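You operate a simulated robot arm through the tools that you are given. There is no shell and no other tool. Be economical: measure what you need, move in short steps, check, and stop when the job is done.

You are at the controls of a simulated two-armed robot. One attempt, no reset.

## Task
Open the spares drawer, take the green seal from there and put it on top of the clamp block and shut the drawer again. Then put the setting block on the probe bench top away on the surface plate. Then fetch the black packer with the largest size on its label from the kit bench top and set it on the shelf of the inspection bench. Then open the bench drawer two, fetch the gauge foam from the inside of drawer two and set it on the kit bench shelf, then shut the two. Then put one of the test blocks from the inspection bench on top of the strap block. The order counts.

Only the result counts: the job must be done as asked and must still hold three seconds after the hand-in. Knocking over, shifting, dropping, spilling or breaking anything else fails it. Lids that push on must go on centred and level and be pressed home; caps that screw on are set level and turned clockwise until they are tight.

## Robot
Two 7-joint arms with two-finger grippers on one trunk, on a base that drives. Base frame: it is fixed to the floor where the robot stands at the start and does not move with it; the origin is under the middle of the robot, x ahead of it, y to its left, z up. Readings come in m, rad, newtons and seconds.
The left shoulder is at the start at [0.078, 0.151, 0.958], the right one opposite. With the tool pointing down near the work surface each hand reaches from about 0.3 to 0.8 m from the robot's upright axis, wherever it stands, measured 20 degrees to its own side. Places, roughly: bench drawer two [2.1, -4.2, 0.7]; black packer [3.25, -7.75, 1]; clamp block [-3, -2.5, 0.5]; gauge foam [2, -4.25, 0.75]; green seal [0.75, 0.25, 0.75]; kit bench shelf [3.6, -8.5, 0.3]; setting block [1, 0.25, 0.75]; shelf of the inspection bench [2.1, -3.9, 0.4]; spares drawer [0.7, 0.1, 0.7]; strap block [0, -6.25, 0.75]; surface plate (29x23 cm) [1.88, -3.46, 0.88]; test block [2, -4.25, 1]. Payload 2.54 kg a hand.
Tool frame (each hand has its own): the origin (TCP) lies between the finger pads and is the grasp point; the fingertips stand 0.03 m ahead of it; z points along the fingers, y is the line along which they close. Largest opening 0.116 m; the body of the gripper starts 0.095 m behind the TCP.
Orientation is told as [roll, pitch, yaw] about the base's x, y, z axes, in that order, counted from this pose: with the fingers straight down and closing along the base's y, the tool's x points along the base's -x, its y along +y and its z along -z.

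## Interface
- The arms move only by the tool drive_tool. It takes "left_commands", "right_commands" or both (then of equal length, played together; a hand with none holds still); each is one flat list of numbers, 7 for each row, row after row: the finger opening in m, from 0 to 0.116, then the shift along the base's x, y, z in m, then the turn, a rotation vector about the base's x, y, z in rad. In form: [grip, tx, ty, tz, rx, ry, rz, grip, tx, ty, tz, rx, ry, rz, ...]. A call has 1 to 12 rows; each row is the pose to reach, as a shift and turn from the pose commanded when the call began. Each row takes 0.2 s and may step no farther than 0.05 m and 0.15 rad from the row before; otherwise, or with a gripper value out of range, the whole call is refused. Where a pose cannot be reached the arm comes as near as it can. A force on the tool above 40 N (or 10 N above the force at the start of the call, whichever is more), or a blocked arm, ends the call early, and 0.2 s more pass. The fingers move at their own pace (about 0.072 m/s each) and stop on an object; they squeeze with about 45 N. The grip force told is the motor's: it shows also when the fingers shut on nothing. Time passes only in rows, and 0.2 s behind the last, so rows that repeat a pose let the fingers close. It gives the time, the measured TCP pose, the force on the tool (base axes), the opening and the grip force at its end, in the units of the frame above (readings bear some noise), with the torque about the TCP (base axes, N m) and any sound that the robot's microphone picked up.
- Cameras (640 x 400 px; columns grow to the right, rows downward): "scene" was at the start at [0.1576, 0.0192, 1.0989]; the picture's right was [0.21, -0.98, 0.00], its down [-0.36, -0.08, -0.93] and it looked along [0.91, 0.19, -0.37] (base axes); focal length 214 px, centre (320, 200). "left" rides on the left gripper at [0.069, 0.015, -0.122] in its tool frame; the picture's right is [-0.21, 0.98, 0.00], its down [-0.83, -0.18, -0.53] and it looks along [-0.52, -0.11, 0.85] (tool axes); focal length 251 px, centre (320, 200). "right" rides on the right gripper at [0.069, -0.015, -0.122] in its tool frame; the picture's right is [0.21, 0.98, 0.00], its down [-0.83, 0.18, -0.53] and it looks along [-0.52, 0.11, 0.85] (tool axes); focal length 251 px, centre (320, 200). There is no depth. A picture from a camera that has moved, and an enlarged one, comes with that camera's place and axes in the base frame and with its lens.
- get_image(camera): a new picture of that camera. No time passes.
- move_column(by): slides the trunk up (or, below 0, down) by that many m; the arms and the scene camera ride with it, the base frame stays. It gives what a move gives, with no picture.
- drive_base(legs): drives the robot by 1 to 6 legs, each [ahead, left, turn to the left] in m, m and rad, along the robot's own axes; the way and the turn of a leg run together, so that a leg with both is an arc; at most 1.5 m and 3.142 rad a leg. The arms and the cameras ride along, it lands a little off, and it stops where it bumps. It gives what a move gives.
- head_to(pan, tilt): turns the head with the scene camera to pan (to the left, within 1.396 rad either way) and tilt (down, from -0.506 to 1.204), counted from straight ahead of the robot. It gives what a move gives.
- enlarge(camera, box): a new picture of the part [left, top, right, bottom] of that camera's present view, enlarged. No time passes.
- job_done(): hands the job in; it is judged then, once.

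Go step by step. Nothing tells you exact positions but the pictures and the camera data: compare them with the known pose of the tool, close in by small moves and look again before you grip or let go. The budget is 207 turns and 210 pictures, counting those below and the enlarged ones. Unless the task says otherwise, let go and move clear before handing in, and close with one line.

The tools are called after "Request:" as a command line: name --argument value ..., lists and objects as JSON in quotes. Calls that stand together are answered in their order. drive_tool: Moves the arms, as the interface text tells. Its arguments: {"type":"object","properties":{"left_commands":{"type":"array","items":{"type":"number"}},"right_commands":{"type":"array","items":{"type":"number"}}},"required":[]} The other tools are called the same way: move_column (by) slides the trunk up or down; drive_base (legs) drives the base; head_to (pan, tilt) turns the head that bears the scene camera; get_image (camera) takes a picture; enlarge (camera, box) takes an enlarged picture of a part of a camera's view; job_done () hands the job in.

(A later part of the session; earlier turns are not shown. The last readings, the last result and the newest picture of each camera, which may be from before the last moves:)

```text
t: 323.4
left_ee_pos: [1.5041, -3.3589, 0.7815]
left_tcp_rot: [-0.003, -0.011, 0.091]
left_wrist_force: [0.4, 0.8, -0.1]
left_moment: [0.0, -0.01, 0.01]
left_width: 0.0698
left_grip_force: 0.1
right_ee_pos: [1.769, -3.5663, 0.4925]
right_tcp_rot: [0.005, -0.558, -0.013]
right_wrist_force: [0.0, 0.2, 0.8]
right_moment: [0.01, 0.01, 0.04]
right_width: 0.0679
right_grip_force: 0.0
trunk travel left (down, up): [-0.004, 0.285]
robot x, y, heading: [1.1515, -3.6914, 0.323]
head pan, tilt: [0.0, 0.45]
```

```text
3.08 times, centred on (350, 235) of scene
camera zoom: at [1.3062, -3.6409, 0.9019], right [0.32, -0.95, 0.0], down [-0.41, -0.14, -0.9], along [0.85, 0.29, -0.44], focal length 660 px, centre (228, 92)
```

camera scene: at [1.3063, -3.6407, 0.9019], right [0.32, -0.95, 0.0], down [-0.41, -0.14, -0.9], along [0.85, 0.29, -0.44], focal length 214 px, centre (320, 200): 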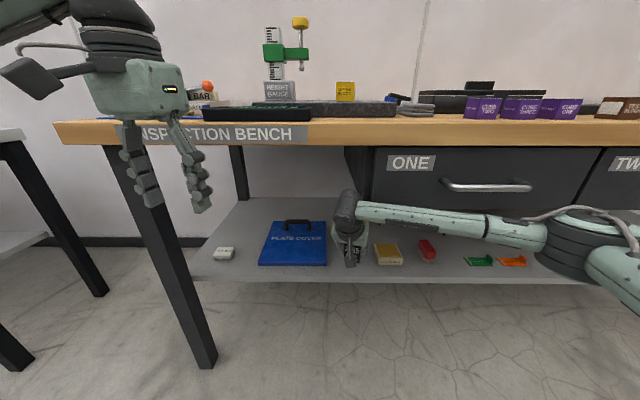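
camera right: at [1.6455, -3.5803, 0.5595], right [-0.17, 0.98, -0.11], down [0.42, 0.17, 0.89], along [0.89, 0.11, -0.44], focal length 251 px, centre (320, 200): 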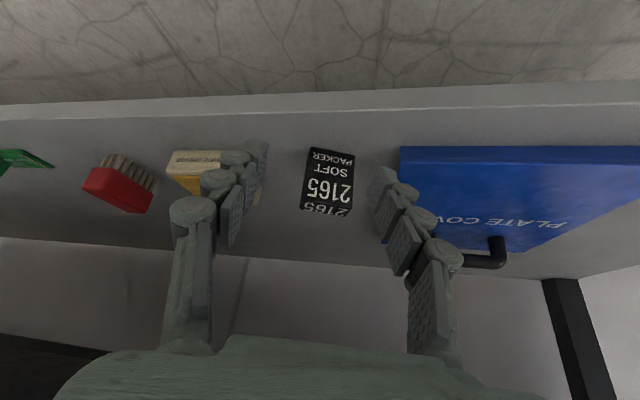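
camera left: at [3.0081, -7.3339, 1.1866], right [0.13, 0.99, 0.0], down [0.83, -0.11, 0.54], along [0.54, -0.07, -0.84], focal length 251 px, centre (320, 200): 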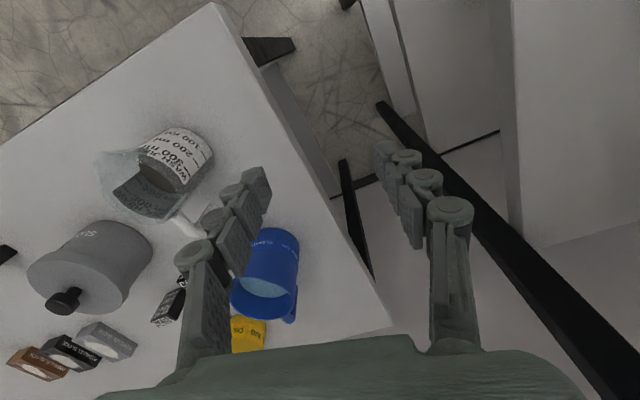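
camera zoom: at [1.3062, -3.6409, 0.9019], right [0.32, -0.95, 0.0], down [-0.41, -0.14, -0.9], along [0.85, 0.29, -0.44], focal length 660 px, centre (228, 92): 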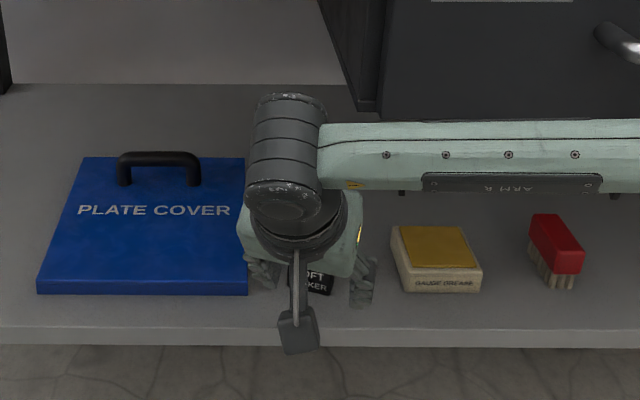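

The packer is on the shelf. Next is drawer two, whose bar handle is at about (1.87, -4.13, 0.74). I back off, raise the trunk some and turn the right hand level with the fingers one above the other.

Request:
drive_base --legs '[[-0.4, 0, 0], [0, -0.44, 0]]'

Request:
move_column --by 0.1

Request:
drive_tool --right_commands '[0.068, 0.003, -0.01, 0.013, 0.1245, -0.0379, -0.059, 0.068, 0.007, -0.02, 0.026, 0.249, -0.0758, -0.118, 0.068, 0.01, -0.03, 0.04, 0.3735, -0.1137, -0.177, 0.068, 0.013, -0.04, 0.053, 0.498, -0.1516, -0.236, 0.068, 0.017, -0.05, 0.066, 0.6225, -0.1895, -0.295, 0.068, 0.02, -0.06, 0.08, 0.747, -0.2274, -0.354, 0.068, 0.024, -0.07, 0.093, 0.8715, -0.2653, -0.413, 0.068, 0.027, -0.08, 0.106, 0.996, -0.3032, -0.472, 0.068, 0.03, -0.09, 0.12, 1.1205, -0.3411, -0.531, 0.068, 0.034, -0.1, 0.133, 1.245, -0.379, -0.59, 0.068, 0.037, -0.11, 0.14, 1.37, -0.4166, -0.649, 0.068, 0.037, -0.11, 0.14, 1.37, -0.4166, -0.649]'

Request:
get_image --camera "scene"

Request:
get_image --camera "right"

```text
t: 330.1
left_ee_pos: [1.2645, -3.8986, 0.7812]
left_tcp_rot: [-0.001, -0.013, 0.087]
left_wrist_force: [0.4, -0.4, -0.2]
left_moment: [-0.01, -0.04, -0.04]
left_width: 0.07
left_grip_force: 0.2
right_ee_pos: [1.5304, -4.1062, 0.4922]
right_tcp_rot: [0.003, -0.559, -0.018]
right_wrist_force: [0.2, -0.1, -0.4]
right_moment: [0.04, -0.02, 0.0]
right_width: 0.0679
right_grip_force: 0.1
trunk travel left (down, up): [-0.004, 0.285]
robot x, y, heading: [0.9172, -4.2278, 0.325]
head pan, tilt: [0.0, 0.45]
```

```text
t: 331.5
left_ee_pos: [1.2654, -3.8989, 0.8806]
left_tcp_rot: [-0.003, -0.01, 0.086]
left_wrist_force: [0.1, -0.5, 0.1]
left_moment: [0.02, 0.02, -0.01]
left_width: 0.0699
left_grip_force: 0.1
right_ee_pos: [1.5304, -4.1063, 0.5918]
right_tcp_rot: [0.004, -0.557, -0.015]
right_wrist_force: [0.2, 0.4, 0.0]
right_moment: [-0.01, 0.01, -0.01]
right_width: 0.068
right_grip_force: 0.1
trunk travel left (down, up): [-0.104, 0.185]
robot x, y, heading: [0.9193, -4.2288, 0.323]
head pan, tilt: [0.0, 0.45]
```

```text
t: 334.1
left_ee_pos: [1.265, -3.8962, 0.8809]
left_tcp_rot: [-0.004, -0.012, 0.089]
left_wrist_force: [-0.2, 0.4, 0.6]
left_moment: [-0.09, -0.01, -0.02]
left_width: 0.0701
left_grip_force: 0.0
right_ee_pos: [1.5433, -4.1855, 0.751]
right_tcp_rot: [1.209, -0.075, -1.151]
right_wrist_force: [0.0, -0.3, -0.9]
right_moment: [-0.02, -0.05, -0.04]
right_width: 0.0679
right_grip_force: 0.1
right hand out of reach, approached as far as the arm can: row 8, 9, 10, 11, 12
trunk travel left (down, up): [-0.104, 0.185]
robot x, y, heading: [0.9187, -4.2263, 0.321]
head pan, tilt: [0.0, 0.45]
```

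```text
89 pictures are left
camera scene: at [1.0668, -4.178, 1.0017], right [0.32, -0.95, 0.0], down [-0.41, -0.14, -0.9], along [0.85, 0.28, -0.44], focal length 214 px, centre (320, 200)
```

scene: 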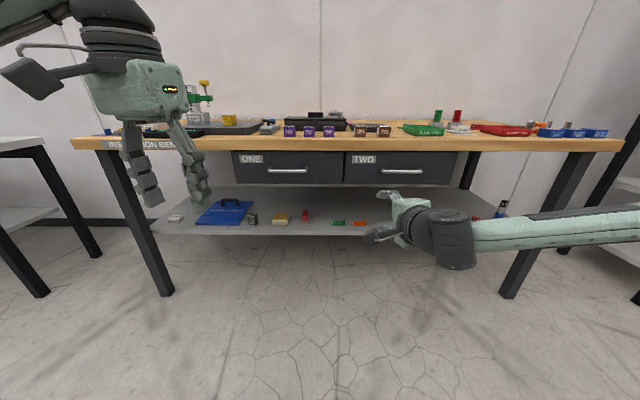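

```text
88 pictures are left
camera right: at [1.405, -4.1692, 0.7748], right [0.2, 0.4, 0.89], down [-0.07, -0.9, 0.42], along [0.98, -0.15, -0.15], focal length 251 px, centre (320, 200)
```

right: 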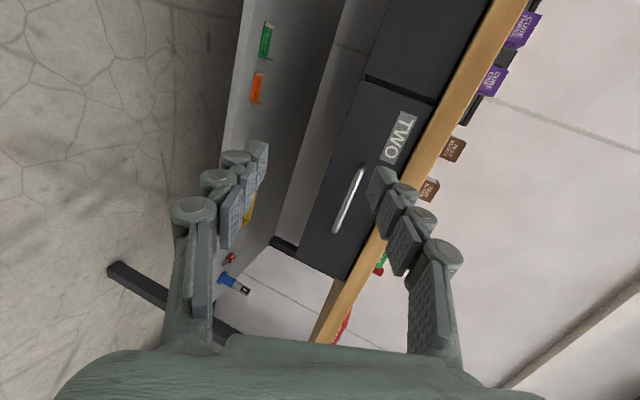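

The hand is level with fingers stacked vertically, good for the bar. Handle centre is at about (1.906, -4.224, 0.742). I shift right and advance.

Request:
drive_base --legs '[[0, -0.15, 0], [0.21, 0, 0]]'

Request:
get_image --camera "right"

Request:
get_image --camera "scene"

```text
t: 337.4
left_ee_pos: [1.5085, -3.9719, 0.8807]
left_tcp_rot: [-0.001, -0.012, 0.091]
left_wrist_force: [-0.1, -0.4, -0.1]
left_moment: [0.0, -0.03, 0.0]
left_width: 0.07
left_grip_force: 0.0
right_ee_pos: [1.7899, -4.2573, 0.7511]
right_tcp_rot: [1.212, -0.074, -1.149]
right_wrist_force: [0.1, 0.6, 0.7]
right_moment: [0.01, 0.02, -0.02]
right_width: 0.0679
right_grip_force: 0.0
trunk travel left (down, up): [-0.104, 0.185]
robot x, y, heading: [1.1621, -4.3062, 0.328]
head pan, tilt: [0.0, 0.45]
```

```text
87 pictures are left
camera right: at [1.6511, -4.2425, 0.7749], right [0.2, 0.4, 0.9], down [-0.07, -0.91, 0.42], along [0.98, -0.15, -0.15], focal length 251 px, centre (320, 200)
```

right: 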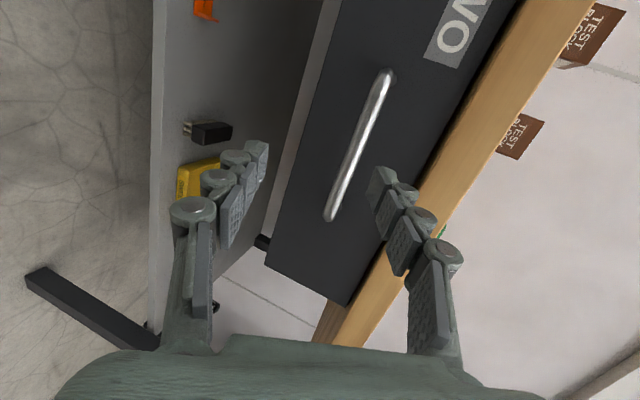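

```text
86 pictures are left
camera scene: at [1.313, -4.2532, 1.0018], right [0.32, -0.95, 0.0], down [-0.41, -0.14, -0.9], along [0.85, 0.29, -0.44], focal length 214 px, centre (320, 200)
```

scene: 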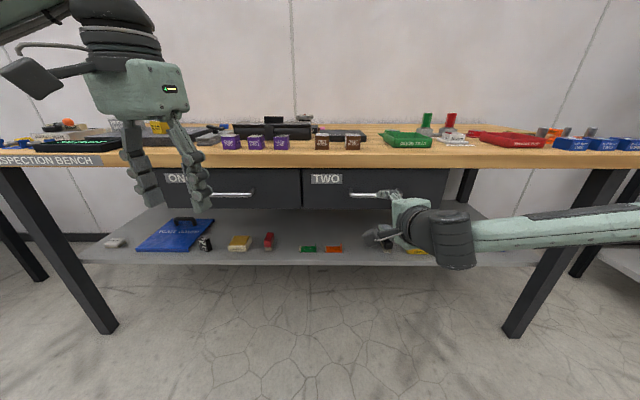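

Handle refined to (1.875, -4.219, 0.752), in line with the hand. I advance 8 cm and close on the bar.

Request:
drive_base --legs '[[0.082, 0, 0]]'

Request:
get_image --camera "right"

```text
t: 338.4
left_ee_pos: [1.5865, -3.9443, 0.8806]
left_tcp_rot: [-0.001, -0.012, 0.091]
left_wrist_force: [-0.3, -0.6, 0.5]
left_moment: [-0.03, 0.03, 0.01]
left_width: 0.0701
left_grip_force: 0.1
right_ee_pos: [1.8656, -4.2309, 0.7507]
right_tcp_rot: [1.212, -0.075, -1.145]
right_wrist_force: [0.4, 0.3, -0.1]
right_moment: [0.0, 0.03, -0.01]
right_width: 0.0678
right_grip_force: 0.1
trunk travel left (down, up): [-0.104, 0.185]
robot x, y, heading: [1.2383, -4.2816, 0.33]
head pan, tilt: [0.0, 0.45]
```

```text
85 pictures are left
camera right: at [1.7272, -4.2158, 0.7749], right [0.2, 0.4, 0.9], down [-0.07, -0.91, 0.42], along [0.98, -0.14, -0.15], focal length 251 px, centre (320, 200)
```

right: 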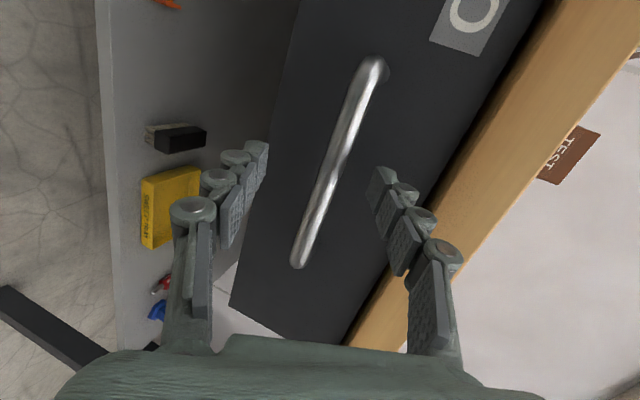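

Request:
drive_tool --right_commands '[0.068, 0, 0, 0.007, 0, 0, 0, 0.04, 0, 0, 0.007, 0, 0, 0, 0.0, 0, 0, 0.007, 0, 0, 0, 0, 0, 0, 0.007, 0, 0, 0, 0, 0, 0, 0.007, 0, 0, 0]'

Request:
get_image --camera "right"

```text
t: 339.6
left_ee_pos: [1.587, -3.9443, 0.8827]
left_tcp_rot: [-0.001, -0.013, 0.091]
left_wrist_force: [0.8, 0.6, 0.5]
left_moment: [-0.01, 0.01, 0.0]
left_width: 0.0699
left_grip_force: 0.1
right_ee_pos: [1.8659, -4.2323, 0.757]
right_tcp_rot: [1.208, -0.072, -1.149]
right_wrist_force: [-3.5, -1.6, -4.9]
right_moment: [0.81, 0.39, -0.51]
right_width: 0.0148
right_grip_force: 40.8
trunk travel left (down, up): [-0.104, 0.185]
robot x, y, heading: [1.2396, -4.2787, 0.326]
head pan, tilt: [0.0, 0.45]
```

```text
84 pictures are left
camera right: at [1.7271, -4.2164, 0.7813], right [0.2, 0.4, 0.9], down [-0.07, -0.91, 0.42], along [0.98, -0.15, -0.16], focal length 251 px, centre (320, 200)
```

right: 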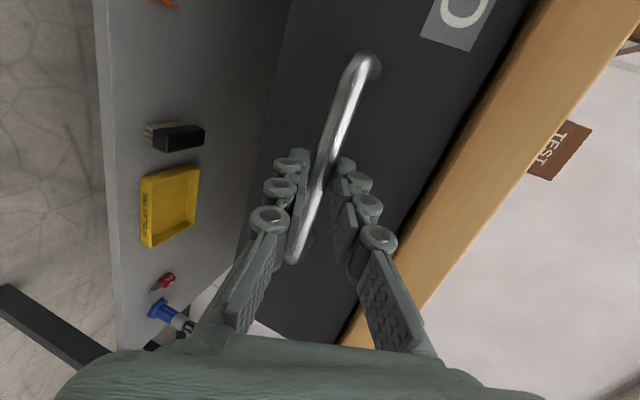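

The bar is held. I pull the drawer out with the base.

Request:
drive_base --legs '[[-0.12, 0, 0], [-0.1, 0, 0]]'

Request:
head_to --pan -0.3 --tilt 0.75

Request:
get_image --camera "scene"

```text
t: 341.6
left_ee_pos: [1.3791, -4.0145, 0.8811]
left_tcp_rot: [-0.002, -0.01, 0.093]
left_wrist_force: [0.2, 0.0, 1.1]
left_moment: [-0.04, -0.04, 0.02]
left_width: 0.0698
left_grip_force: 0.1
right_ee_pos: [1.6575, -4.2994, 0.756]
right_tcp_rot: [1.206, -0.074, -1.141]
right_wrist_force: [-6.0, 19.7, -12.8]
right_moment: [0.87, 0.56, -0.08]
right_width: 0.015
right_grip_force: 41.8
trunk travel left (down, up): [-0.104, 0.185]
robot x, y, heading: [1.0299, -4.3495, 0.326]
head pan, tilt: [0.0, 0.45]
```

```text
t: 342.4
left_ee_pos: [1.378, -4.0148, 0.8828]
left_tcp_rot: [-0.002, -0.012, 0.093]
left_wrist_force: [0.9, -0.5, 0.2]
left_moment: [-0.01, -0.01, -0.01]
left_width: 0.0701
left_grip_force: 0.0
right_ee_pos: [1.6557, -4.2996, 0.7564]
right_tcp_rot: [1.208, -0.074, -1.142]
right_wrist_force: [-1.7, 2.7, -4.2]
right_moment: [0.89, 0.36, -0.28]
right_width: 0.015
right_grip_force: 41.5
trunk travel left (down, up): [-0.104, 0.185]
robot x, y, heading: [1.0289, -4.3486, 0.325]
head pan, tilt: [-0.3, 0.75]
```

```text
83 pictures are left
camera scene: at [1.1772, -4.3249, 0.9754], right [0.03, -1.0, 0.0], down [-0.68, -0.02, -0.73], along [0.73, 0.02, -0.68], focal length 214 px, centre (320, 200)
```

scene: 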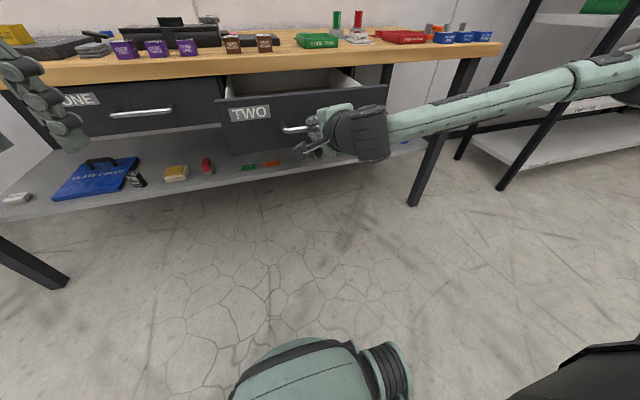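

Drawer two is open. I release, back off and raise the trunk to look inside.

Request:
drive_tool --right_commands '[0.068, 0, 0, 0, 0, 0, 0, 0.068, 0, 0, 0, 0, 0, 0, 0.068, 0, 0, 0, 0, 0, 0]'

Request:
drive_base --legs '[[-0.15, 0, 0]]'

Request:
move_column --by 0.185

Request:
head_to --pan -0.1 --tilt 0.6

Request:
get_image --camera "scene"

```text
t: 343.2
left_ee_pos: [1.3787, -4.015, 0.8819]
left_tcp_rot: [-0.002, -0.011, 0.091]
left_wrist_force: [1.1, 0.3, 0.7]
left_moment: [0.01, 0.0, 0.01]
left_width: 0.0698
left_grip_force: 0.1
right_ee_pos: [1.6567, -4.3002, 0.7577]
right_tcp_rot: [1.209, -0.074, -1.144]
right_wrist_force: [-0.7, -0.6, -0.2]
right_moment: [0.02, 0.01, 0.01]
right_width: 0.0681
right_grip_force: 0.1
trunk travel left (down, up): [-0.104, 0.185]
robot x, y, heading: [1.0311, -4.35, 0.326]
head pan, tilt: [-0.3, 0.75]
```

```text
t: 344.6
left_ee_pos: [1.2378, -4.0624, 0.8811]
left_tcp_rot: [-0.002, -0.011, 0.094]
left_wrist_force: [-0.5, -0.5, 0.7]
left_moment: [-0.03, -0.02, 0.04]
left_width: 0.0697
left_grip_force: 0.2
right_ee_pos: [1.517, -4.3469, 0.7575]
right_tcp_rot: [1.21, -0.072, -1.14]
right_wrist_force: [-0.1, 0.2, 1.2]
right_moment: [-0.01, 0.0, 0.02]
right_width: 0.068
right_grip_force: 0.2
trunk travel left (down, up): [-0.104, 0.185]
robot x, y, heading: [0.8929, -4.3979, 0.326]
head pan, tilt: [-0.3, 0.75]
```

```text
t: 346.6
left_ee_pos: [1.2376, -4.0627, 1.0668]
left_tcp_rot: [0.0, -0.013, 0.096]
left_wrist_force: [-0.3, 0.2, -0.1]
left_moment: [0.01, -0.01, 0.0]
left_width: 0.0699
left_grip_force: 0.0
right_ee_pos: [1.5162, -4.3471, 0.9425]
right_tcp_rot: [1.21, -0.072, -1.14]
right_wrist_force: [0.1, 0.9, -0.1]
right_moment: [-0.03, 0.05, 0.03]
right_width: 0.0682
right_grip_force: 0.1
trunk travel left (down, up): [-0.289, 0.0]
robot x, y, heading: [0.8932, -4.3975, 0.333]
head pan, tilt: [-0.3, 0.75]
```

```text
t: 347.4
left_ee_pos: [1.2379, -4.0621, 1.0668]
left_tcp_rot: [0.0, -0.012, 0.094]
left_wrist_force: [-0.3, 0.3, 0.7]
left_moment: [0.0, 0.03, -0.02]
left_width: 0.07
left_grip_force: 0.1
right_ee_pos: [1.5166, -4.3481, 0.9424]
right_tcp_rot: [1.21, -0.072, -1.14]
right_wrist_force: [-0.1, -0.3, -0.7]
right_moment: [-0.02, 0.01, 0.0]
right_width: 0.0681
right_grip_force: 0.0
trunk travel left (down, up): [-0.289, 0.0]
robot x, y, heading: [0.8912, -4.3965, 0.327]
head pan, tilt: [-0.099, 0.6]
```

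```text
82 pictures are left
camera scene: at [1.0404, -4.3547, 1.1733], right [0.23, -0.97, 0.0], down [-0.55, -0.13, -0.82], along [0.8, 0.19, -0.57], focal length 214 px, centre (320, 200)
```

scene: 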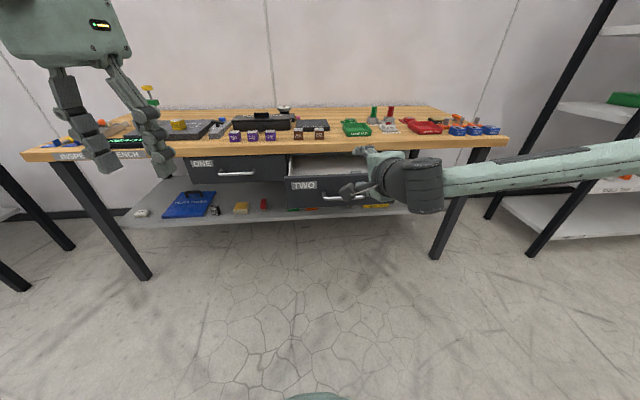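

I shift right so the drawer lies before the left hand, and look in.

Request:
drive_base --legs '[[0, -0.42, 0], [0.15, 0, 0]]'

Request:
head_to --pan 0.4 --tilt 0.75

Request:
get_image --camera "scene"

Request:
get_image --camera "left"

```text
t: 352.9
left_ee_pos: [1.5145, -4.4107, 1.0669]
left_tcp_rot: [-0.003, -0.009, 0.091]
left_wrist_force: [-0.6, 0.5, -0.3]
left_moment: [-0.04, 0.03, 0.0]
left_width: 0.0699
left_grip_force: 0.1
right_ee_pos: [1.7922, -4.6961, 0.9421]
right_tcp_rot: [1.208, -0.071, -1.142]
right_wrist_force: [0.4, -0.6, -0.5]
right_moment: [0.0, 0.0, 0.02]
right_width: 0.0679
right_grip_force: 0.0
trunk travel left (down, up): [-0.289, 0.0]
robot x, y, heading: [1.1616, -4.748, 0.325]
head pan, tilt: [-0.099, 0.6]
```

```text
t: 353.9
left_ee_pos: [1.5128, -4.4114, 1.067]
left_tcp_rot: [0.0, -0.012, 0.093]
left_wrist_force: [0.6, -0.4, 0.7]
left_moment: [0.01, -0.02, -0.01]
left_width: 0.0699
left_grip_force: 0.1
right_ee_pos: [1.7921, -4.696, 0.9426]
right_tcp_rot: [1.21, -0.069, -1.141]
right_wrist_force: [0.6, 0.1, -0.4]
right_moment: [0.01, -0.02, -0.01]
right_width: 0.068
right_grip_force: 0.0
trunk travel left (down, up): [-0.289, 0.0]
robot x, y, heading: [1.1659, -4.7417, 0.327]
head pan, tilt: [0.4, 0.75]
```

```text
81 pictures are left
camera scene: at [1.2916, -4.6683, 1.1605], right [0.66, -0.75, 0.0], down [-0.51, -0.45, -0.73], along [0.55, 0.49, -0.68], focal length 214 px, centre (320, 200)
```

scene: 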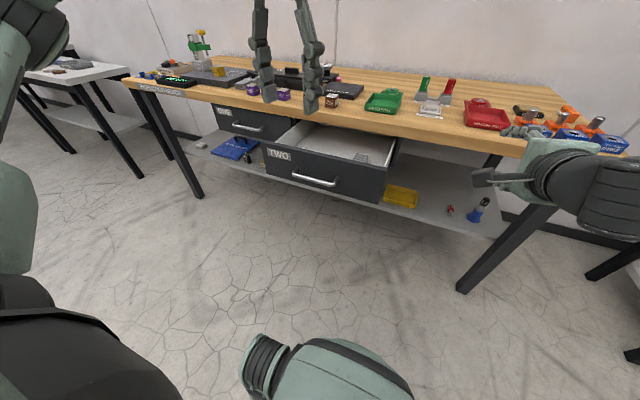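

```text
80 pictures are left
camera left: at [1.4405, -4.403, 1.188], right [0.12, 0.99, 0.0], down [0.83, -0.1, 0.54], along [0.54, -0.07, -0.84], focal length 251 px, centre (320, 200)
```

left: 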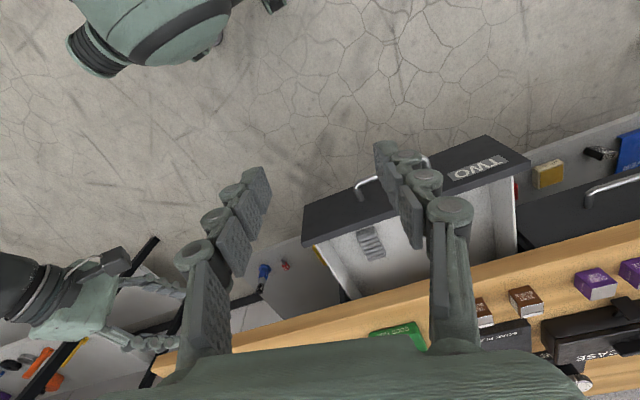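

Request:
enlarge --camera "left" --box '[310, 190, 440, 290]'

Request:
enlarge --camera "scene" --box '[260, 110, 410, 210]'

```text
4.00 times, centred on (375, 240) of left
camera zoom: at [1.4405, -4.403, 1.188], right [0.12, 0.99, 0.0], down [0.83, -0.1, 0.54], along [0.54, -0.07, -0.84], focal length 1006 px, centre (100, 40)
```

zoom: 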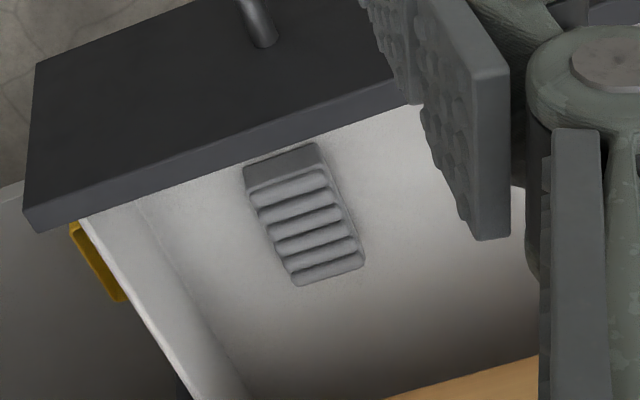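

```text
4.00 times, centred on (335, 160) of scene
camera zoom: at [1.2916, -4.6683, 1.1605], right [0.66, -0.75, 0.0], down [-0.51, -0.45, -0.73], along [0.55, 0.49, -0.68], focal length 858 px, centre (260, 360)
```

zoom: 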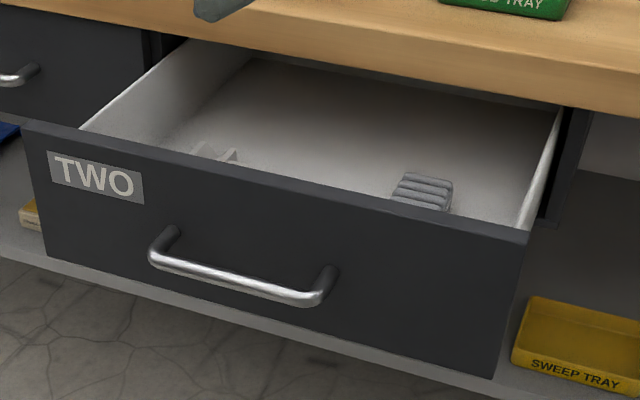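

The ridged grey block at the drawer's right is about at (1.895, -4.33, 0.72); another item lies at the left. I move in, tilt the left hand over it, and look at both.

Request:
drive_base --legs '[[0.18, -0.02, 0]]'

Request:
drive_tool --left_commands '[0.08, 0.035, 0.012, 0, 0.034, -0.133, 0.04, 0.08, 0.07, 0.024, 0, 0.068, -0.267, 0.08, 0.08, 0.105, 0.035, 0, 0.102, -0.4, 0.12, 0.08, 0.14, 0.047, 0, 0.136, -0.533, 0.16, 0.08, 0.16, 0.053, -0.03, 0.136, -0.533, 0.16, 0.08, 0.16, 0.053, -0.03, 0.136, -0.533, 0.16]'

Request:
get_image --camera "left"

Request:
get_image --camera "scene"

```text
t: 355.4
left_ee_pos: [1.6885, -4.3689, 1.0662]
left_tcp_rot: [0.0, -0.011, 0.1]
left_wrist_force: [0.7, -0.4, -0.7]
left_moment: [0.0, 0.01, -0.03]
left_width: 0.0699
left_grip_force: 0.1
right_ee_pos: [1.9683, -4.6543, 0.9421]
right_tcp_rot: [1.207, -0.071, -1.136]
right_wrist_force: [0.8, 0.2, -0.6]
right_moment: [0.0, -0.02, 0.0]
right_width: 0.068
right_grip_force: 0.0
trunk travel left (down, up): [-0.289, 0.0]
robot x, y, heading: [1.3429, -4.7069, 0.334]
head pan, tilt: [0.4, 0.75]
```

```text
t: 356.8
left_ee_pos: [1.847, -4.3164, 1.0384]
left_tcp_rot: [0.043, -0.562, 0.248]
left_wrist_force: [0.2, 0.9, 0.0]
left_moment: [0.0, 0.0, 0.04]
left_width: 0.0799
left_grip_force: 0.0
right_ee_pos: [1.9671, -4.6544, 0.9431]
right_tcp_rot: [1.211, -0.072, -1.134]
right_wrist_force: [0.0, -0.5, -0.1]
right_moment: [0.01, -0.01, 0.0]
right_width: 0.0679
right_grip_force: 0.2
trunk travel left (down, up): [-0.289, 0.0]
robot x, y, heading: [1.3413, -4.705, 0.334]
head pan, tilt: [0.4, 0.75]
```

```text
77 pictures are left
camera left: at [1.7238, -4.3374, 1.105], right [-0.09, 0.99, 0.15], down [0.46, -0.09, 0.88], along [0.89, 0.14, -0.44], focal length 251 px, centre (320, 200)
```

left: 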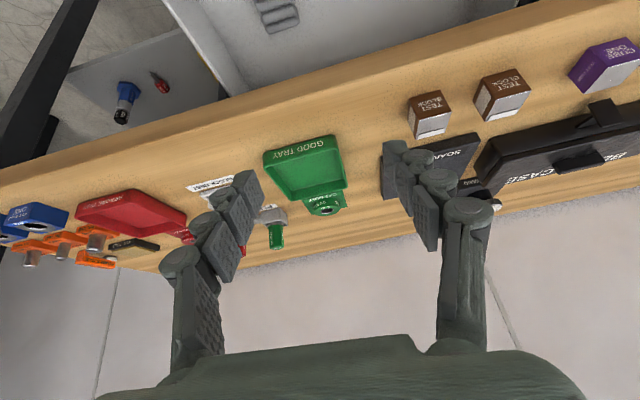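

```text
76 pictures are left
camera scene: at [1.4668, -4.6286, 1.1605], right [0.67, -0.74, 0.0], down [-0.51, -0.46, -0.73], along [0.54, 0.49, -0.68], focal length 214 px, centre (320, 200)
```

scene: 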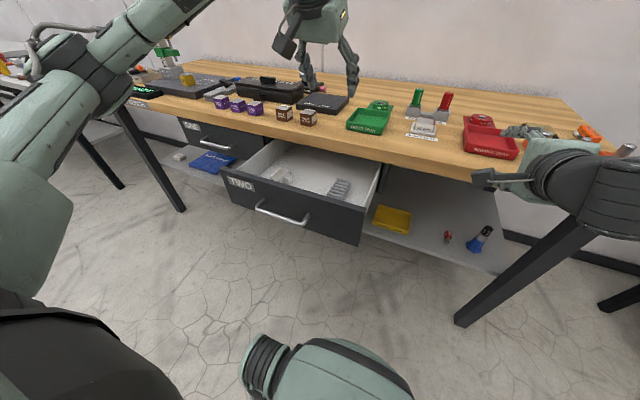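

Request:
enlarge --camera "scene" --box '[250, 140, 390, 230]'

```text
4.44 times, centred on (320, 185) of scene
camera zoom: at [1.4668, -4.6286, 1.1605], right [0.67, -0.74, 0.0], down [-0.51, -0.46, -0.73], along [0.54, 0.49, -0.68], focal length 953 px, centre (320, 267)
```

zoom: 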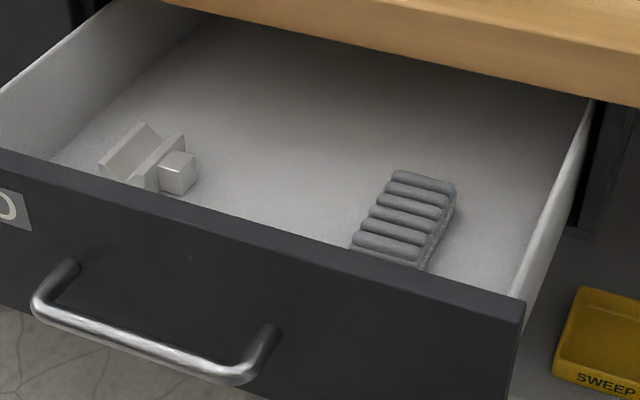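

The ridged block on the right is the gauge foam, centred near (1.893, -4.325), top ≈0.725. I make the hand steeper (tilt -0.2) to clear the drawer front and bench edge, and descend partway.

Request:
drive_tool --left_commands '[0.09, 0.015, -0.003, 0, -0.043, 0.113, 0.033, 0.09, 0.03, -0.006, 0, -0.086, 0.226, 0.067, 0.09, 0.046, -0.009, -0.02, -0.129, 0.339, 0.1, 0.09, 0.046, -0.009, -0.065, -0.129, 0.339, 0.1, 0.09, 0.046, -0.009, -0.11, -0.129, 0.339, 0.1, 0.09, 0.046, -0.009, -0.155, -0.129, 0.339, 0.1, 0.09, 0.046, -0.009, -0.18, -0.129, 0.339, 0.1, 0.09, 0.046, -0.009, -0.18, -0.129, 0.339, 0.1]'

Request:
get_image --camera "left"

Request:
enlarge --camera "scene" --box '[250, 60, 430, 230]'

```text
t: 358.6
left_ee_pos: [1.8936, -4.326, 0.8576]
left_tcp_rot: [0.02, -0.198, 0.359]
left_wrist_force: [0.1, -0.3, -0.1]
left_moment: [0.03, 0.02, 0.03]
left_width: 0.09
left_grip_force: 0.0
right_ee_pos: [1.9664, -4.6538, 0.9427]
right_tcp_rot: [1.209, -0.072, -1.135]
right_wrist_force: [-0.2, 0.7, -0.8]
right_moment: [0.04, 0.0, -0.02]
right_width: 0.0679
right_grip_force: 0.0
trunk travel left (down, up): [-0.289, 0.0]
robot x, y, heading: [1.3428, -4.7063, 0.33]
head pan, tilt: [0.4, 0.75]
```

```text
74 pictures are left
camera left: at [1.8021, -4.3477, 0.9642], right [-0.15, 0.99, 0.06], down [0.73, 0.07, 0.68], along [0.67, 0.15, -0.73], focal length 251 px, centre (320, 200)
```

left: 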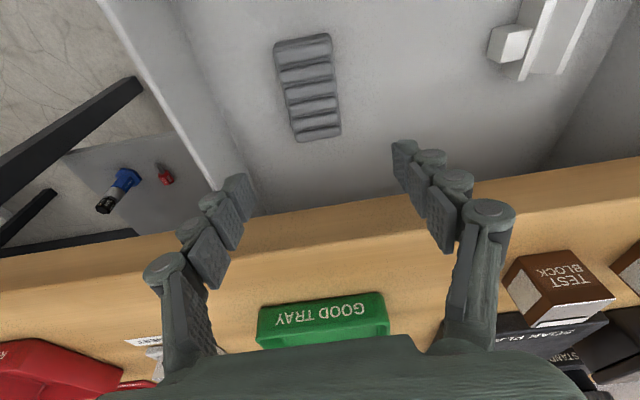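

```text
2.35 times, centred on (340, 145) of scene
camera zoom: at [1.4669, -4.6285, 1.1605], right [0.67, -0.74, 0.0], down [-0.51, -0.46, -0.73], along [0.54, 0.49, -0.68], focal length 505 px, centre (273, 329)
```

zoom: 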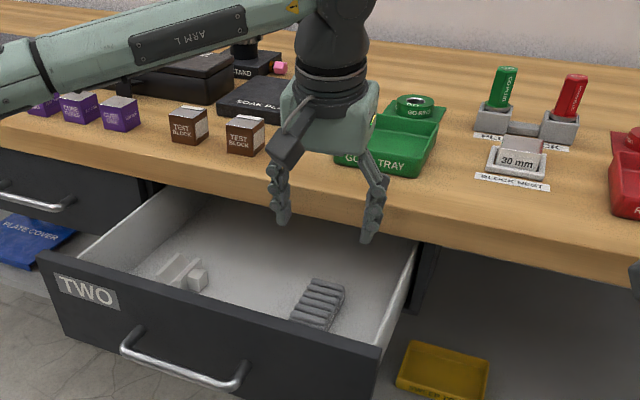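

Aligned with the foam. I descend further with a small yaw correction.

Request:
drive_tool --left_commands '[0.08, -0.001, 0, -0.045, 0, 0, -0.03, 0.08, -0.002, 0, -0.085, 0, 0, -0.05, 0.08, -0.002, 0, -0.1, 0, 0, -0.05, 0.08, -0.002, 0, -0.1, 0, 0, -0.05]'

Request:
get_image --camera "left"

Request:
enlarge --camera "scene" --box '[250, 60, 430, 230]'

```text
t: 359.6
left_ee_pos: [1.8906, -4.3254, 0.7559]
left_tcp_rot: [0.018, -0.2, 0.31]
left_wrist_force: [-0.8, 0.9, 0.0]
left_moment: [0.01, -0.05, -0.01]
left_width: 0.0798
left_grip_force: 0.0
right_ee_pos: [1.9671, -4.6547, 0.9427]
right_tcp_rot: [1.21, -0.072, -1.136]
right_wrist_force: [-0.1, 0.8, -0.4]
right_moment: [-0.02, 0.03, 0.0]
right_width: 0.0677
right_grip_force: 0.1
trunk travel left (down, up): [-0.289, 0.0]
robot x, y, heading: [1.3464, -4.7098, 0.328]
head pan, tilt: [0.4, 0.75]
```

```text
72 pictures are left
camera left: at [1.7982, -4.3413, 0.8632], right [-0.1, 0.99, 0.06], down [0.73, 0.03, 0.68], along [0.68, 0.11, -0.73], focal length 251 px, centre (320, 200)
```

left: 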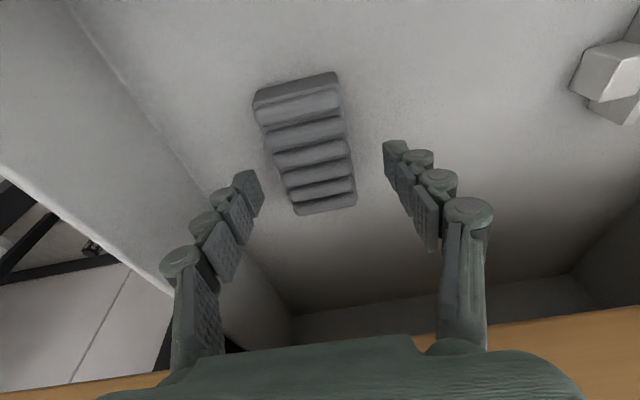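

```text
2.35 times, centred on (340, 145) of scene
camera zoom: at [1.4669, -4.6285, 1.1604], right [0.67, -0.74, 0.0], down [-0.51, -0.46, -0.73], along [0.54, 0.49, -0.68], focal length 505 px, centre (273, 329)
```

zoom: 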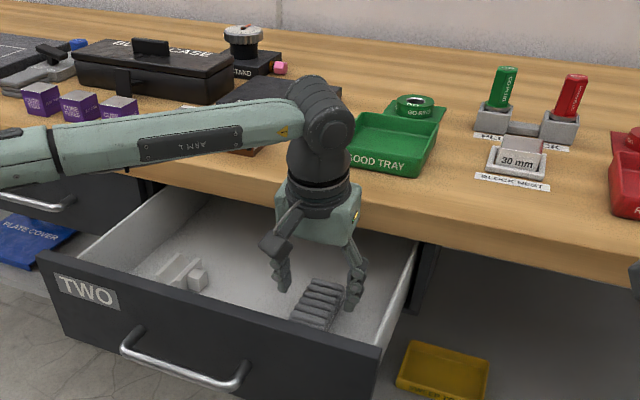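

Request:
drive_tool --left_commands '[0.08, -0.006, -0.005, -0.012, 0, 0, 0, 0.08, -0.006, -0.006, -0.022, 0, 0, 0, 0.08, -0.006, -0.006, -0.028, 0, 0, 0, 0.08, -0.006, -0.006, -0.028, 0, 0, 0]'

Request:
get_image --camera "left"

```text
t: 360.6
left_ee_pos: [1.8854, -4.3316, 0.7299]
left_tcp_rot: [0.016, -0.201, 0.31]
left_wrist_force: [1.3, -0.3, 6.0]
left_moment: [-0.29, -0.11, 0.09]
left_width: 0.0826
left_grip_force: 1.2
right_ee_pos: [1.9672, -4.6544, 0.9423]
right_tcp_rot: [1.211, -0.07, -1.134]
right_wrist_force: [0.2, 0.0, -0.1]
right_moment: [0.01, -0.02, -0.01]
right_width: 0.0678
right_grip_force: 0.0
trunk travel left (down, up): [-0.289, 0.0]
robot x, y, heading: [1.3441, -4.704, 0.331]
head pan, tilt: [0.4, 0.75]
```

```text
70 pictures are left
camera left: at [1.7934, -4.348, 0.8358], right [-0.1, 0.99, 0.06], down [0.73, 0.03, 0.68], along [0.68, 0.11, -0.73], focal length 251 px, centre (320, 200)
```

left: 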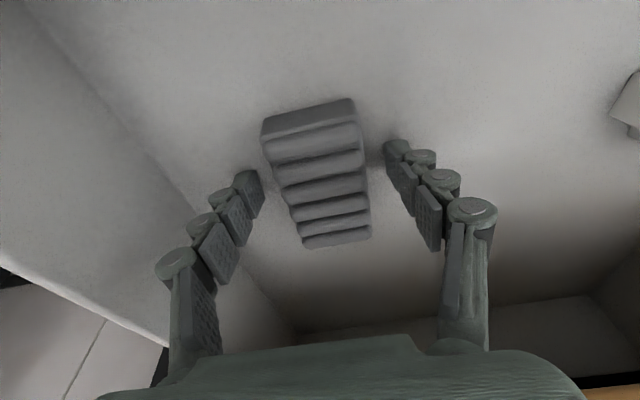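

Fingertips just touch the drawer floor. I raise 3 mm and close on the foam.

Request:
drive_tool --left_commands '[0.07, 0, 0, 0.004, 0, 0, 0, 0.05, 0, 0, 0.004, 0, 0, 0, 0.03, 0, 0, 0.004, 0, 0, 0, 0.03, 0, 0, 0.004, 0, 0, 0, 0.02, 0, 0, 0.004, 0, 0, 0, 0.02, 0, 0, 0.004, 0, 0, 0]'

Request:
get_image --camera "left"

```text
t: 362.0
left_ee_pos: [1.8854, -4.333, 0.7357]
left_tcp_rot: [0.018, -0.202, 0.31]
left_wrist_force: [4.1, -7.9, 16.6]
left_moment: [-0.71, -0.11, 0.06]
left_width: 0.0476
left_grip_force: 45.0
right_ee_pos: [1.9673, -4.6548, 0.9433]
right_tcp_rot: [1.211, -0.072, -1.136]
right_wrist_force: [-0.4, 0.3, -0.1]
right_moment: [0.03, -0.01, 0.02]
right_width: 0.0682
right_grip_force: 0.0
trunk travel left (down, up): [-0.289, 0.0]
robot x, y, heading: [1.343, -4.7076, 0.332]
head pan, tilt: [0.4, 0.75]
```

```text
69 pictures are left
camera left: at [1.7929, -4.3497, 0.8411], right [-0.1, 0.99, 0.06], down [0.73, 0.03, 0.69], along [0.68, 0.11, -0.73], focal length 251 px, centre (320, 200)
```

left: 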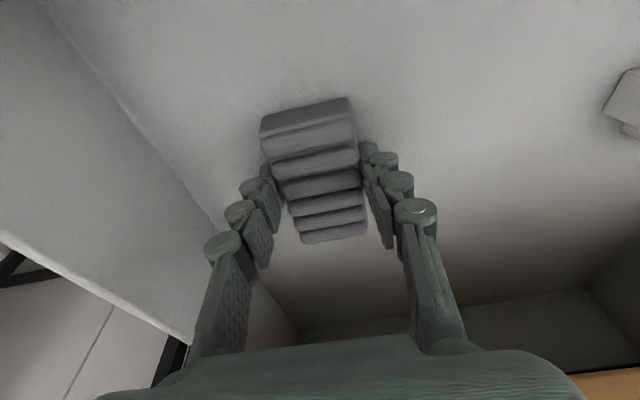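

Foam gripped. I lift it straight out and back away.

Request:
drive_tool --left_commands '[0.02, 0, 0, 0.03, 0, 0, 0, 0.02, -0.004, 0, 0.07, 0, 0, 0, 0.02, -0.008, 0, 0.11, 0, 0, 0, 0.02, -0.012, 0, 0.15, 0, 0, 0, 0.02, -0.016, 0, 0.195, 0, 0, 0, 0.02, -0.02, 0, 0.24, 0, 0, 0, 0.02, -0.06, -0.015, 0.26, 0, 0, 0]'

Request:
get_image --camera "left"

Request:
get_image --camera "scene"

```text
t: 363.6
left_ee_pos: [1.8242, -4.3453, 0.9917]
left_tcp_rot: [0.018, -0.2, 0.312]
left_wrist_force: [0.5, -0.5, -0.6]
left_moment: [-0.01, -0.04, 0.02]
left_width: 0.0474
left_grip_force: 44.9
right_ee_pos: [1.9668, -4.6539, 0.9426]
right_tcp_rot: [1.21, -0.073, -1.134]
right_wrist_force: [-0.9, 0.8, -0.2]
right_moment: [0.03, -0.01, 0.02]
right_width: 0.0679
right_grip_force: 0.1
trunk travel left (down, up): [-0.289, 0.0]
robot x, y, heading: [1.3379, -4.7084, 0.332]
head pan, tilt: [0.4, 0.75]
```

```text
68 pictures are left
camera left: at [1.732, -4.3621, 1.0981], right [-0.1, 0.99, 0.06], down [0.73, 0.03, 0.68], along [0.68, 0.11, -0.73], focal length 251 px, centre (320, 200)
```

left: 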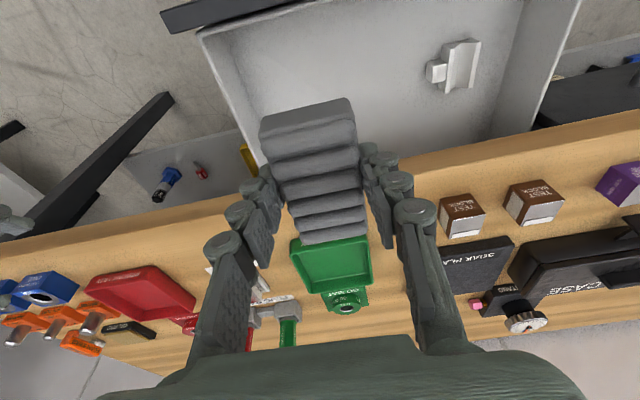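

```text
67 pictures are left
camera scene: at [1.4663, -4.6285, 1.1605], right [0.67, -0.74, 0.0], down [-0.51, -0.46, -0.73], along [0.54, 0.49, -0.68], focal length 214 px, centre (320, 200)
```

scene: 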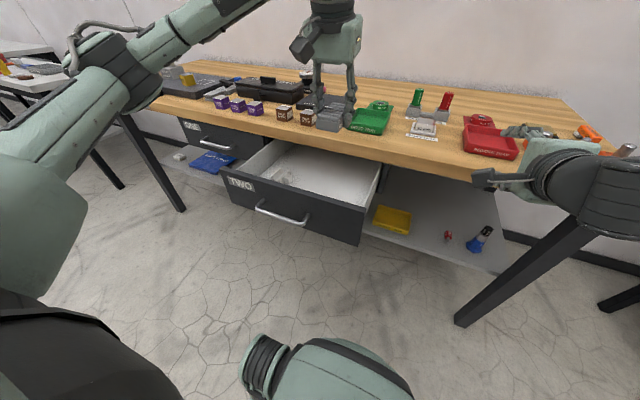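

The foam is out, and only the other item remains in the drawer. I back off, tuck the right hand nearer, and drive toward the kit bench.

Request:
drive_base --legs '[[-0.12, 0, 0]]'

Request:
drive_tool --right_commands '[0.068, -0.04, -0.014, 0, 0, 0, 0, 0.068, -0.08, -0.028, 0, 0, 0, 0, 0.068, -0.12, -0.042, 0, 0, 0, 0, 0.068, -0.16, -0.056, 0, 0, 0, 0, 0.068, -0.2, -0.07, 0, 0, 0, 0]'

Request:
drive_base --legs '[[0, 0, -1.575], [1.5, 0, 0], [1.4, 0, 0]]'

Request:
head_to --pan 0.3 --tilt 0.5

Request:
get_image --camera "scene"

```text
t: 364.8
left_ee_pos: [1.7109, -4.3851, 0.9926]
left_tcp_rot: [0.019, -0.199, 0.315]
left_wrist_force: [-1.1, -0.3, -0.1]
left_moment: [0.0, -0.04, -0.02]
left_width: 0.0481
left_grip_force: 44.9
right_ee_pos: [1.8543, -4.6912, 0.9436]
right_tcp_rot: [1.211, -0.071, -1.132]
right_wrist_force: [0.4, -0.1, 1.1]
right_moment: [0.03, 0.01, 0.02]
right_width: 0.0682
right_grip_force: 0.0
trunk travel left (down, up): [-0.289, 0.0]
robot x, y, heading: [1.2337, -4.7427, 0.336]
head pan, tilt: [0.4, 0.75]
```

```text
t: 366.0
left_ee_pos: [1.7132, -4.384, 0.9911]
left_tcp_rot: [0.02, -0.197, 0.314]
left_wrist_force: [0.4, 0.7, -0.2]
left_moment: [-0.02, -0.02, -0.01]
left_width: 0.0477
left_grip_force: 45.1
right_ee_pos: [1.7811, -4.69, 0.933]
right_tcp_rot: [1.211, -0.071, -1.134]
right_wrist_force: [0.6, 0.5, 0.4]
right_moment: [0.01, -0.01, 0.07]
right_width: 0.0678
right_grip_force: 0.0
right hand out of reach, approached as far as the arm can: row 2, 3, 4, 5
trunk travel left (down, up): [-0.289, 0.0]
robot x, y, heading: [1.2305, -4.748, 0.336]
head pan, tilt: [0.4, 0.75]
```

```text
t: 383.9
left_ee_pos: [2.5995, -7.9459, 0.9917]
left_tcp_rot: [0.02, -0.198, -1.237]
left_wrist_force: [-0.7, -0.3, 0.4]
left_moment: [0.01, 0.0, -0.01]
left_width: 0.0477
left_grip_force: 45.4
right_ee_pos: [2.2943, -8.0202, 0.9321]
right_tcp_rot: [1.209, -0.071, -2.681]
right_wrist_force: [0.3, -0.2, 0.2]
right_moment: [0.01, 0.02, -0.02]
right_width: 0.0677
right_grip_force: 0.0
trunk travel left (down, up): [-0.289, 0.0]
robot x, y, heading: [2.2284, -7.4701, -1.21]
head pan, tilt: [0.4, 0.75]
```

```text
t: 384.7
left_ee_pos: [2.6002, -7.9449, 0.9909]
left_tcp_rot: [0.018, -0.195, -1.235]
left_wrist_force: [0.4, 0.0, -0.2]
left_moment: [0.0, 0.0, 0.0]
left_width: 0.0475
left_grip_force: 45.0
right_ee_pos: [2.2954, -8.02, 0.9325]
right_tcp_rot: [1.207, -0.073, -2.683]
right_wrist_force: [-0.4, 0.9, 0.3]
right_moment: [0.01, 0.01, 0.01]
right_width: 0.0683
right_grip_force: 0.2
trunk travel left (down, up): [-0.289, 0.0]
robot x, y, heading: [2.2266, -7.4747, -1.206]
head pan, tilt: [0.3, 0.499]
```

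```text
66 pictures are left
camera scene: at [2.3062, -7.6069, 1.1823], right [-0.79, -0.61, 0.0], down [-0.29, 0.38, -0.88], along [0.54, -0.69, -0.48], focal length 214 px, centre (320, 200)
```

scene: 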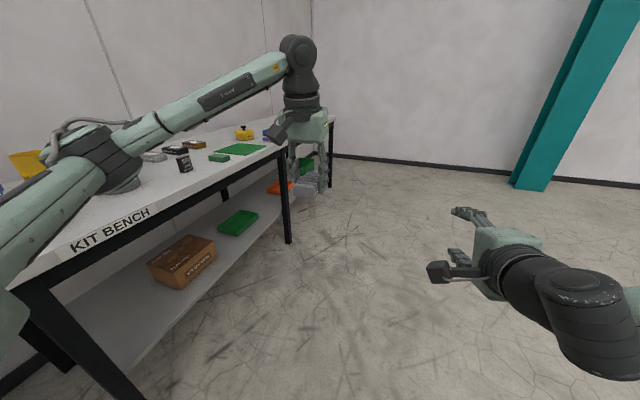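

The shelf gap left of the carton is free; I'll approach it diagonally from the right so the left forearm stays clear of the bench leg. I drive to a staging point and turn.

Request:
drive_base --legs '[[1.12, -0.05, 0], [0, 0, 2.03]]'

Request:
head_to --pan 0.1 --tilt 0.5

Request:
get_image --camera "scene"

```text
t: 395.4
left_ee_pos: [2.8137, -7.9728, 0.9905]
left_tcp_rot: [0.02, -0.197, 0.83]
left_wrist_force: [-0.4, 0.1, 0.1]
left_moment: [0.0, 0.01, 0.02]
left_width: 0.0477
left_grip_force: 44.9
right_ee_pos: [3.0243, -8.2069, 0.9324]
right_tcp_rot: [1.21, -0.072, -0.614]
right_wrist_force: [0.4, 0.1, 0.4]
right_moment: [0.01, -0.03, -0.03]
right_width: 0.068
right_grip_force: 0.0
trunk travel left (down, up): [-0.289, 0.0]
robot x, y, heading: [2.5748, -8.5216, 0.853]
head pan, tilt: [0.3, 0.499]
```

```text
t: 396.2
left_ee_pos: [2.8142, -7.9733, 0.992]
left_tcp_rot: [0.02, -0.197, 0.83]
left_wrist_force: [0.1, -0.1, -0.5]
left_moment: [0.0, -0.02, 0.02]
left_width: 0.0475
left_grip_force: 44.7
right_ee_pos: [3.0238, -8.2064, 0.9322]
right_tcp_rot: [1.209, -0.075, -0.615]
right_wrist_force: [-0.5, -0.2, 0.1]
right_moment: [-0.01, -0.03, 0.01]
right_width: 0.068
right_grip_force: 0.1
trunk travel left (down, up): [-0.289, 0.0]
robot x, y, heading: [2.5752, -8.527, 0.853]
head pan, tilt: [0.099, 0.499]
```

```text
65 pictures are left
camera scene: at [2.6699, -8.4006, 1.1824], right [0.82, -0.58, 0.0], down [-0.28, -0.39, -0.88], along [0.51, 0.72, -0.48], focal length 214 px, centre (320, 200)
```

scene: 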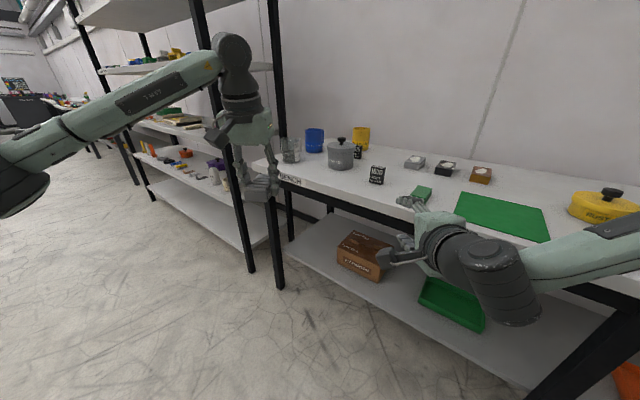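

I fold the right hand back to a compact downward pose so it stays out of the bench when I lower the trunk.

Request:
drive_tool --right_commands '[0.068, -0.002, -0.016, 0, -0.1266, -0.03, 0.059, 0.068, -0.004, -0.032, 0, -0.2533, -0.06, 0.118, 0.068, -0.006, -0.049, 0, -0.38, -0.09, 0.177, 0.068, -0.008, -0.065, 0, -0.5065, -0.12, 0.236, 0.068, -0.01, -0.081, 0, -0.633, -0.15, 0.295, 0.068, -0.013, -0.097, 0, -0.76, -0.18, 0.354, 0.068, -0.015, -0.114, 0, -0.886, -0.21, 0.413, 0.068, -0.017, -0.13, 0, -1.013, -0.24, 0.472, 0.068, -0.019, -0.146, 0, -1.14, -0.27, 0.531, 0.068, -0.021, -0.163, 0, -1.266, -0.3, 0.59, 0.068, -0.023, -0.179, 0, -1.393, -0.33, 0.649]'

Request:
move_column --by -0.285

Request:
get_image --camera "scene"

```text
t: 398.6
left_ee_pos: [2.8134, -7.9737, 0.9925]
left_tcp_rot: [0.02, -0.198, 0.83]
left_wrist_force: [-0.5, -1.0, 0.5]
left_moment: [-0.02, -0.06, -0.01]
left_width: 0.0478
left_grip_force: 44.6
right_ee_pos: [3.0041, -8.3785, 0.9351]
right_tcp_rot: [-0.209, -0.458, 0.622]
right_wrist_force: [-0.2, -0.2, 0.5]
right_moment: [-0.02, -0.02, -0.01]
right_width: 0.068
right_grip_force: 0.1
right hand out of reach, approached as far as the arm can: row 1, 2, 3, 4, 5, 6, 7, 8, 9, 10, 11
trunk travel left (down, up): [-0.289, 0.0]
robot x, y, heading: [2.5737, -8.526, 0.86]
head pan, tilt: [0.099, 0.499]
```

```text
t: 401.4
left_ee_pos: [2.8129, -7.9737, 0.7071]
left_tcp_rot: [0.019, -0.199, 0.831]
left_wrist_force: [-0.2, 1.3, 0.3]
left_moment: [0.0, -0.03, 0.01]
left_width: 0.0474
left_grip_force: 45.5
right_ee_pos: [3.0053, -8.3775, 0.6503]
right_tcp_rot: [-0.209, -0.46, 0.62]
right_wrist_force: [-0.2, 0.2, -0.4]
right_moment: [0.01, 0.0, 0.02]
right_width: 0.0682
right_grip_force: 0.0
trunk travel left (down, up): [-0.004, 0.285]
robot x, y, heading: [2.5739, -8.526, 0.852]
head pan, tilt: [0.099, 0.499]
```

```text
64 pictures are left
camera scene: at [2.6699, -8.4007, 0.8975], right [0.82, -0.58, 0.0], down [-0.28, -0.39, -0.88], along [0.51, 0.72, -0.48], focal length 214 px, centre (320, 200)
```

scene: 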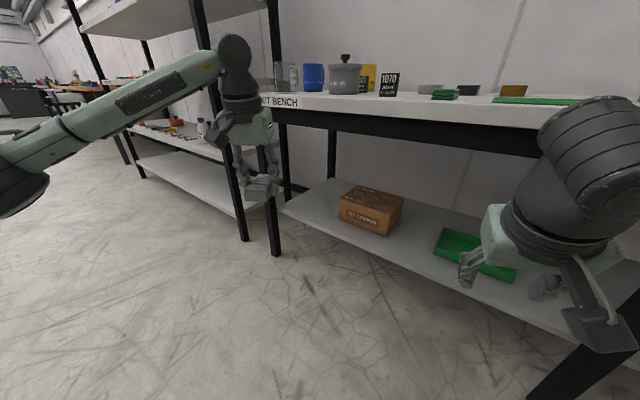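

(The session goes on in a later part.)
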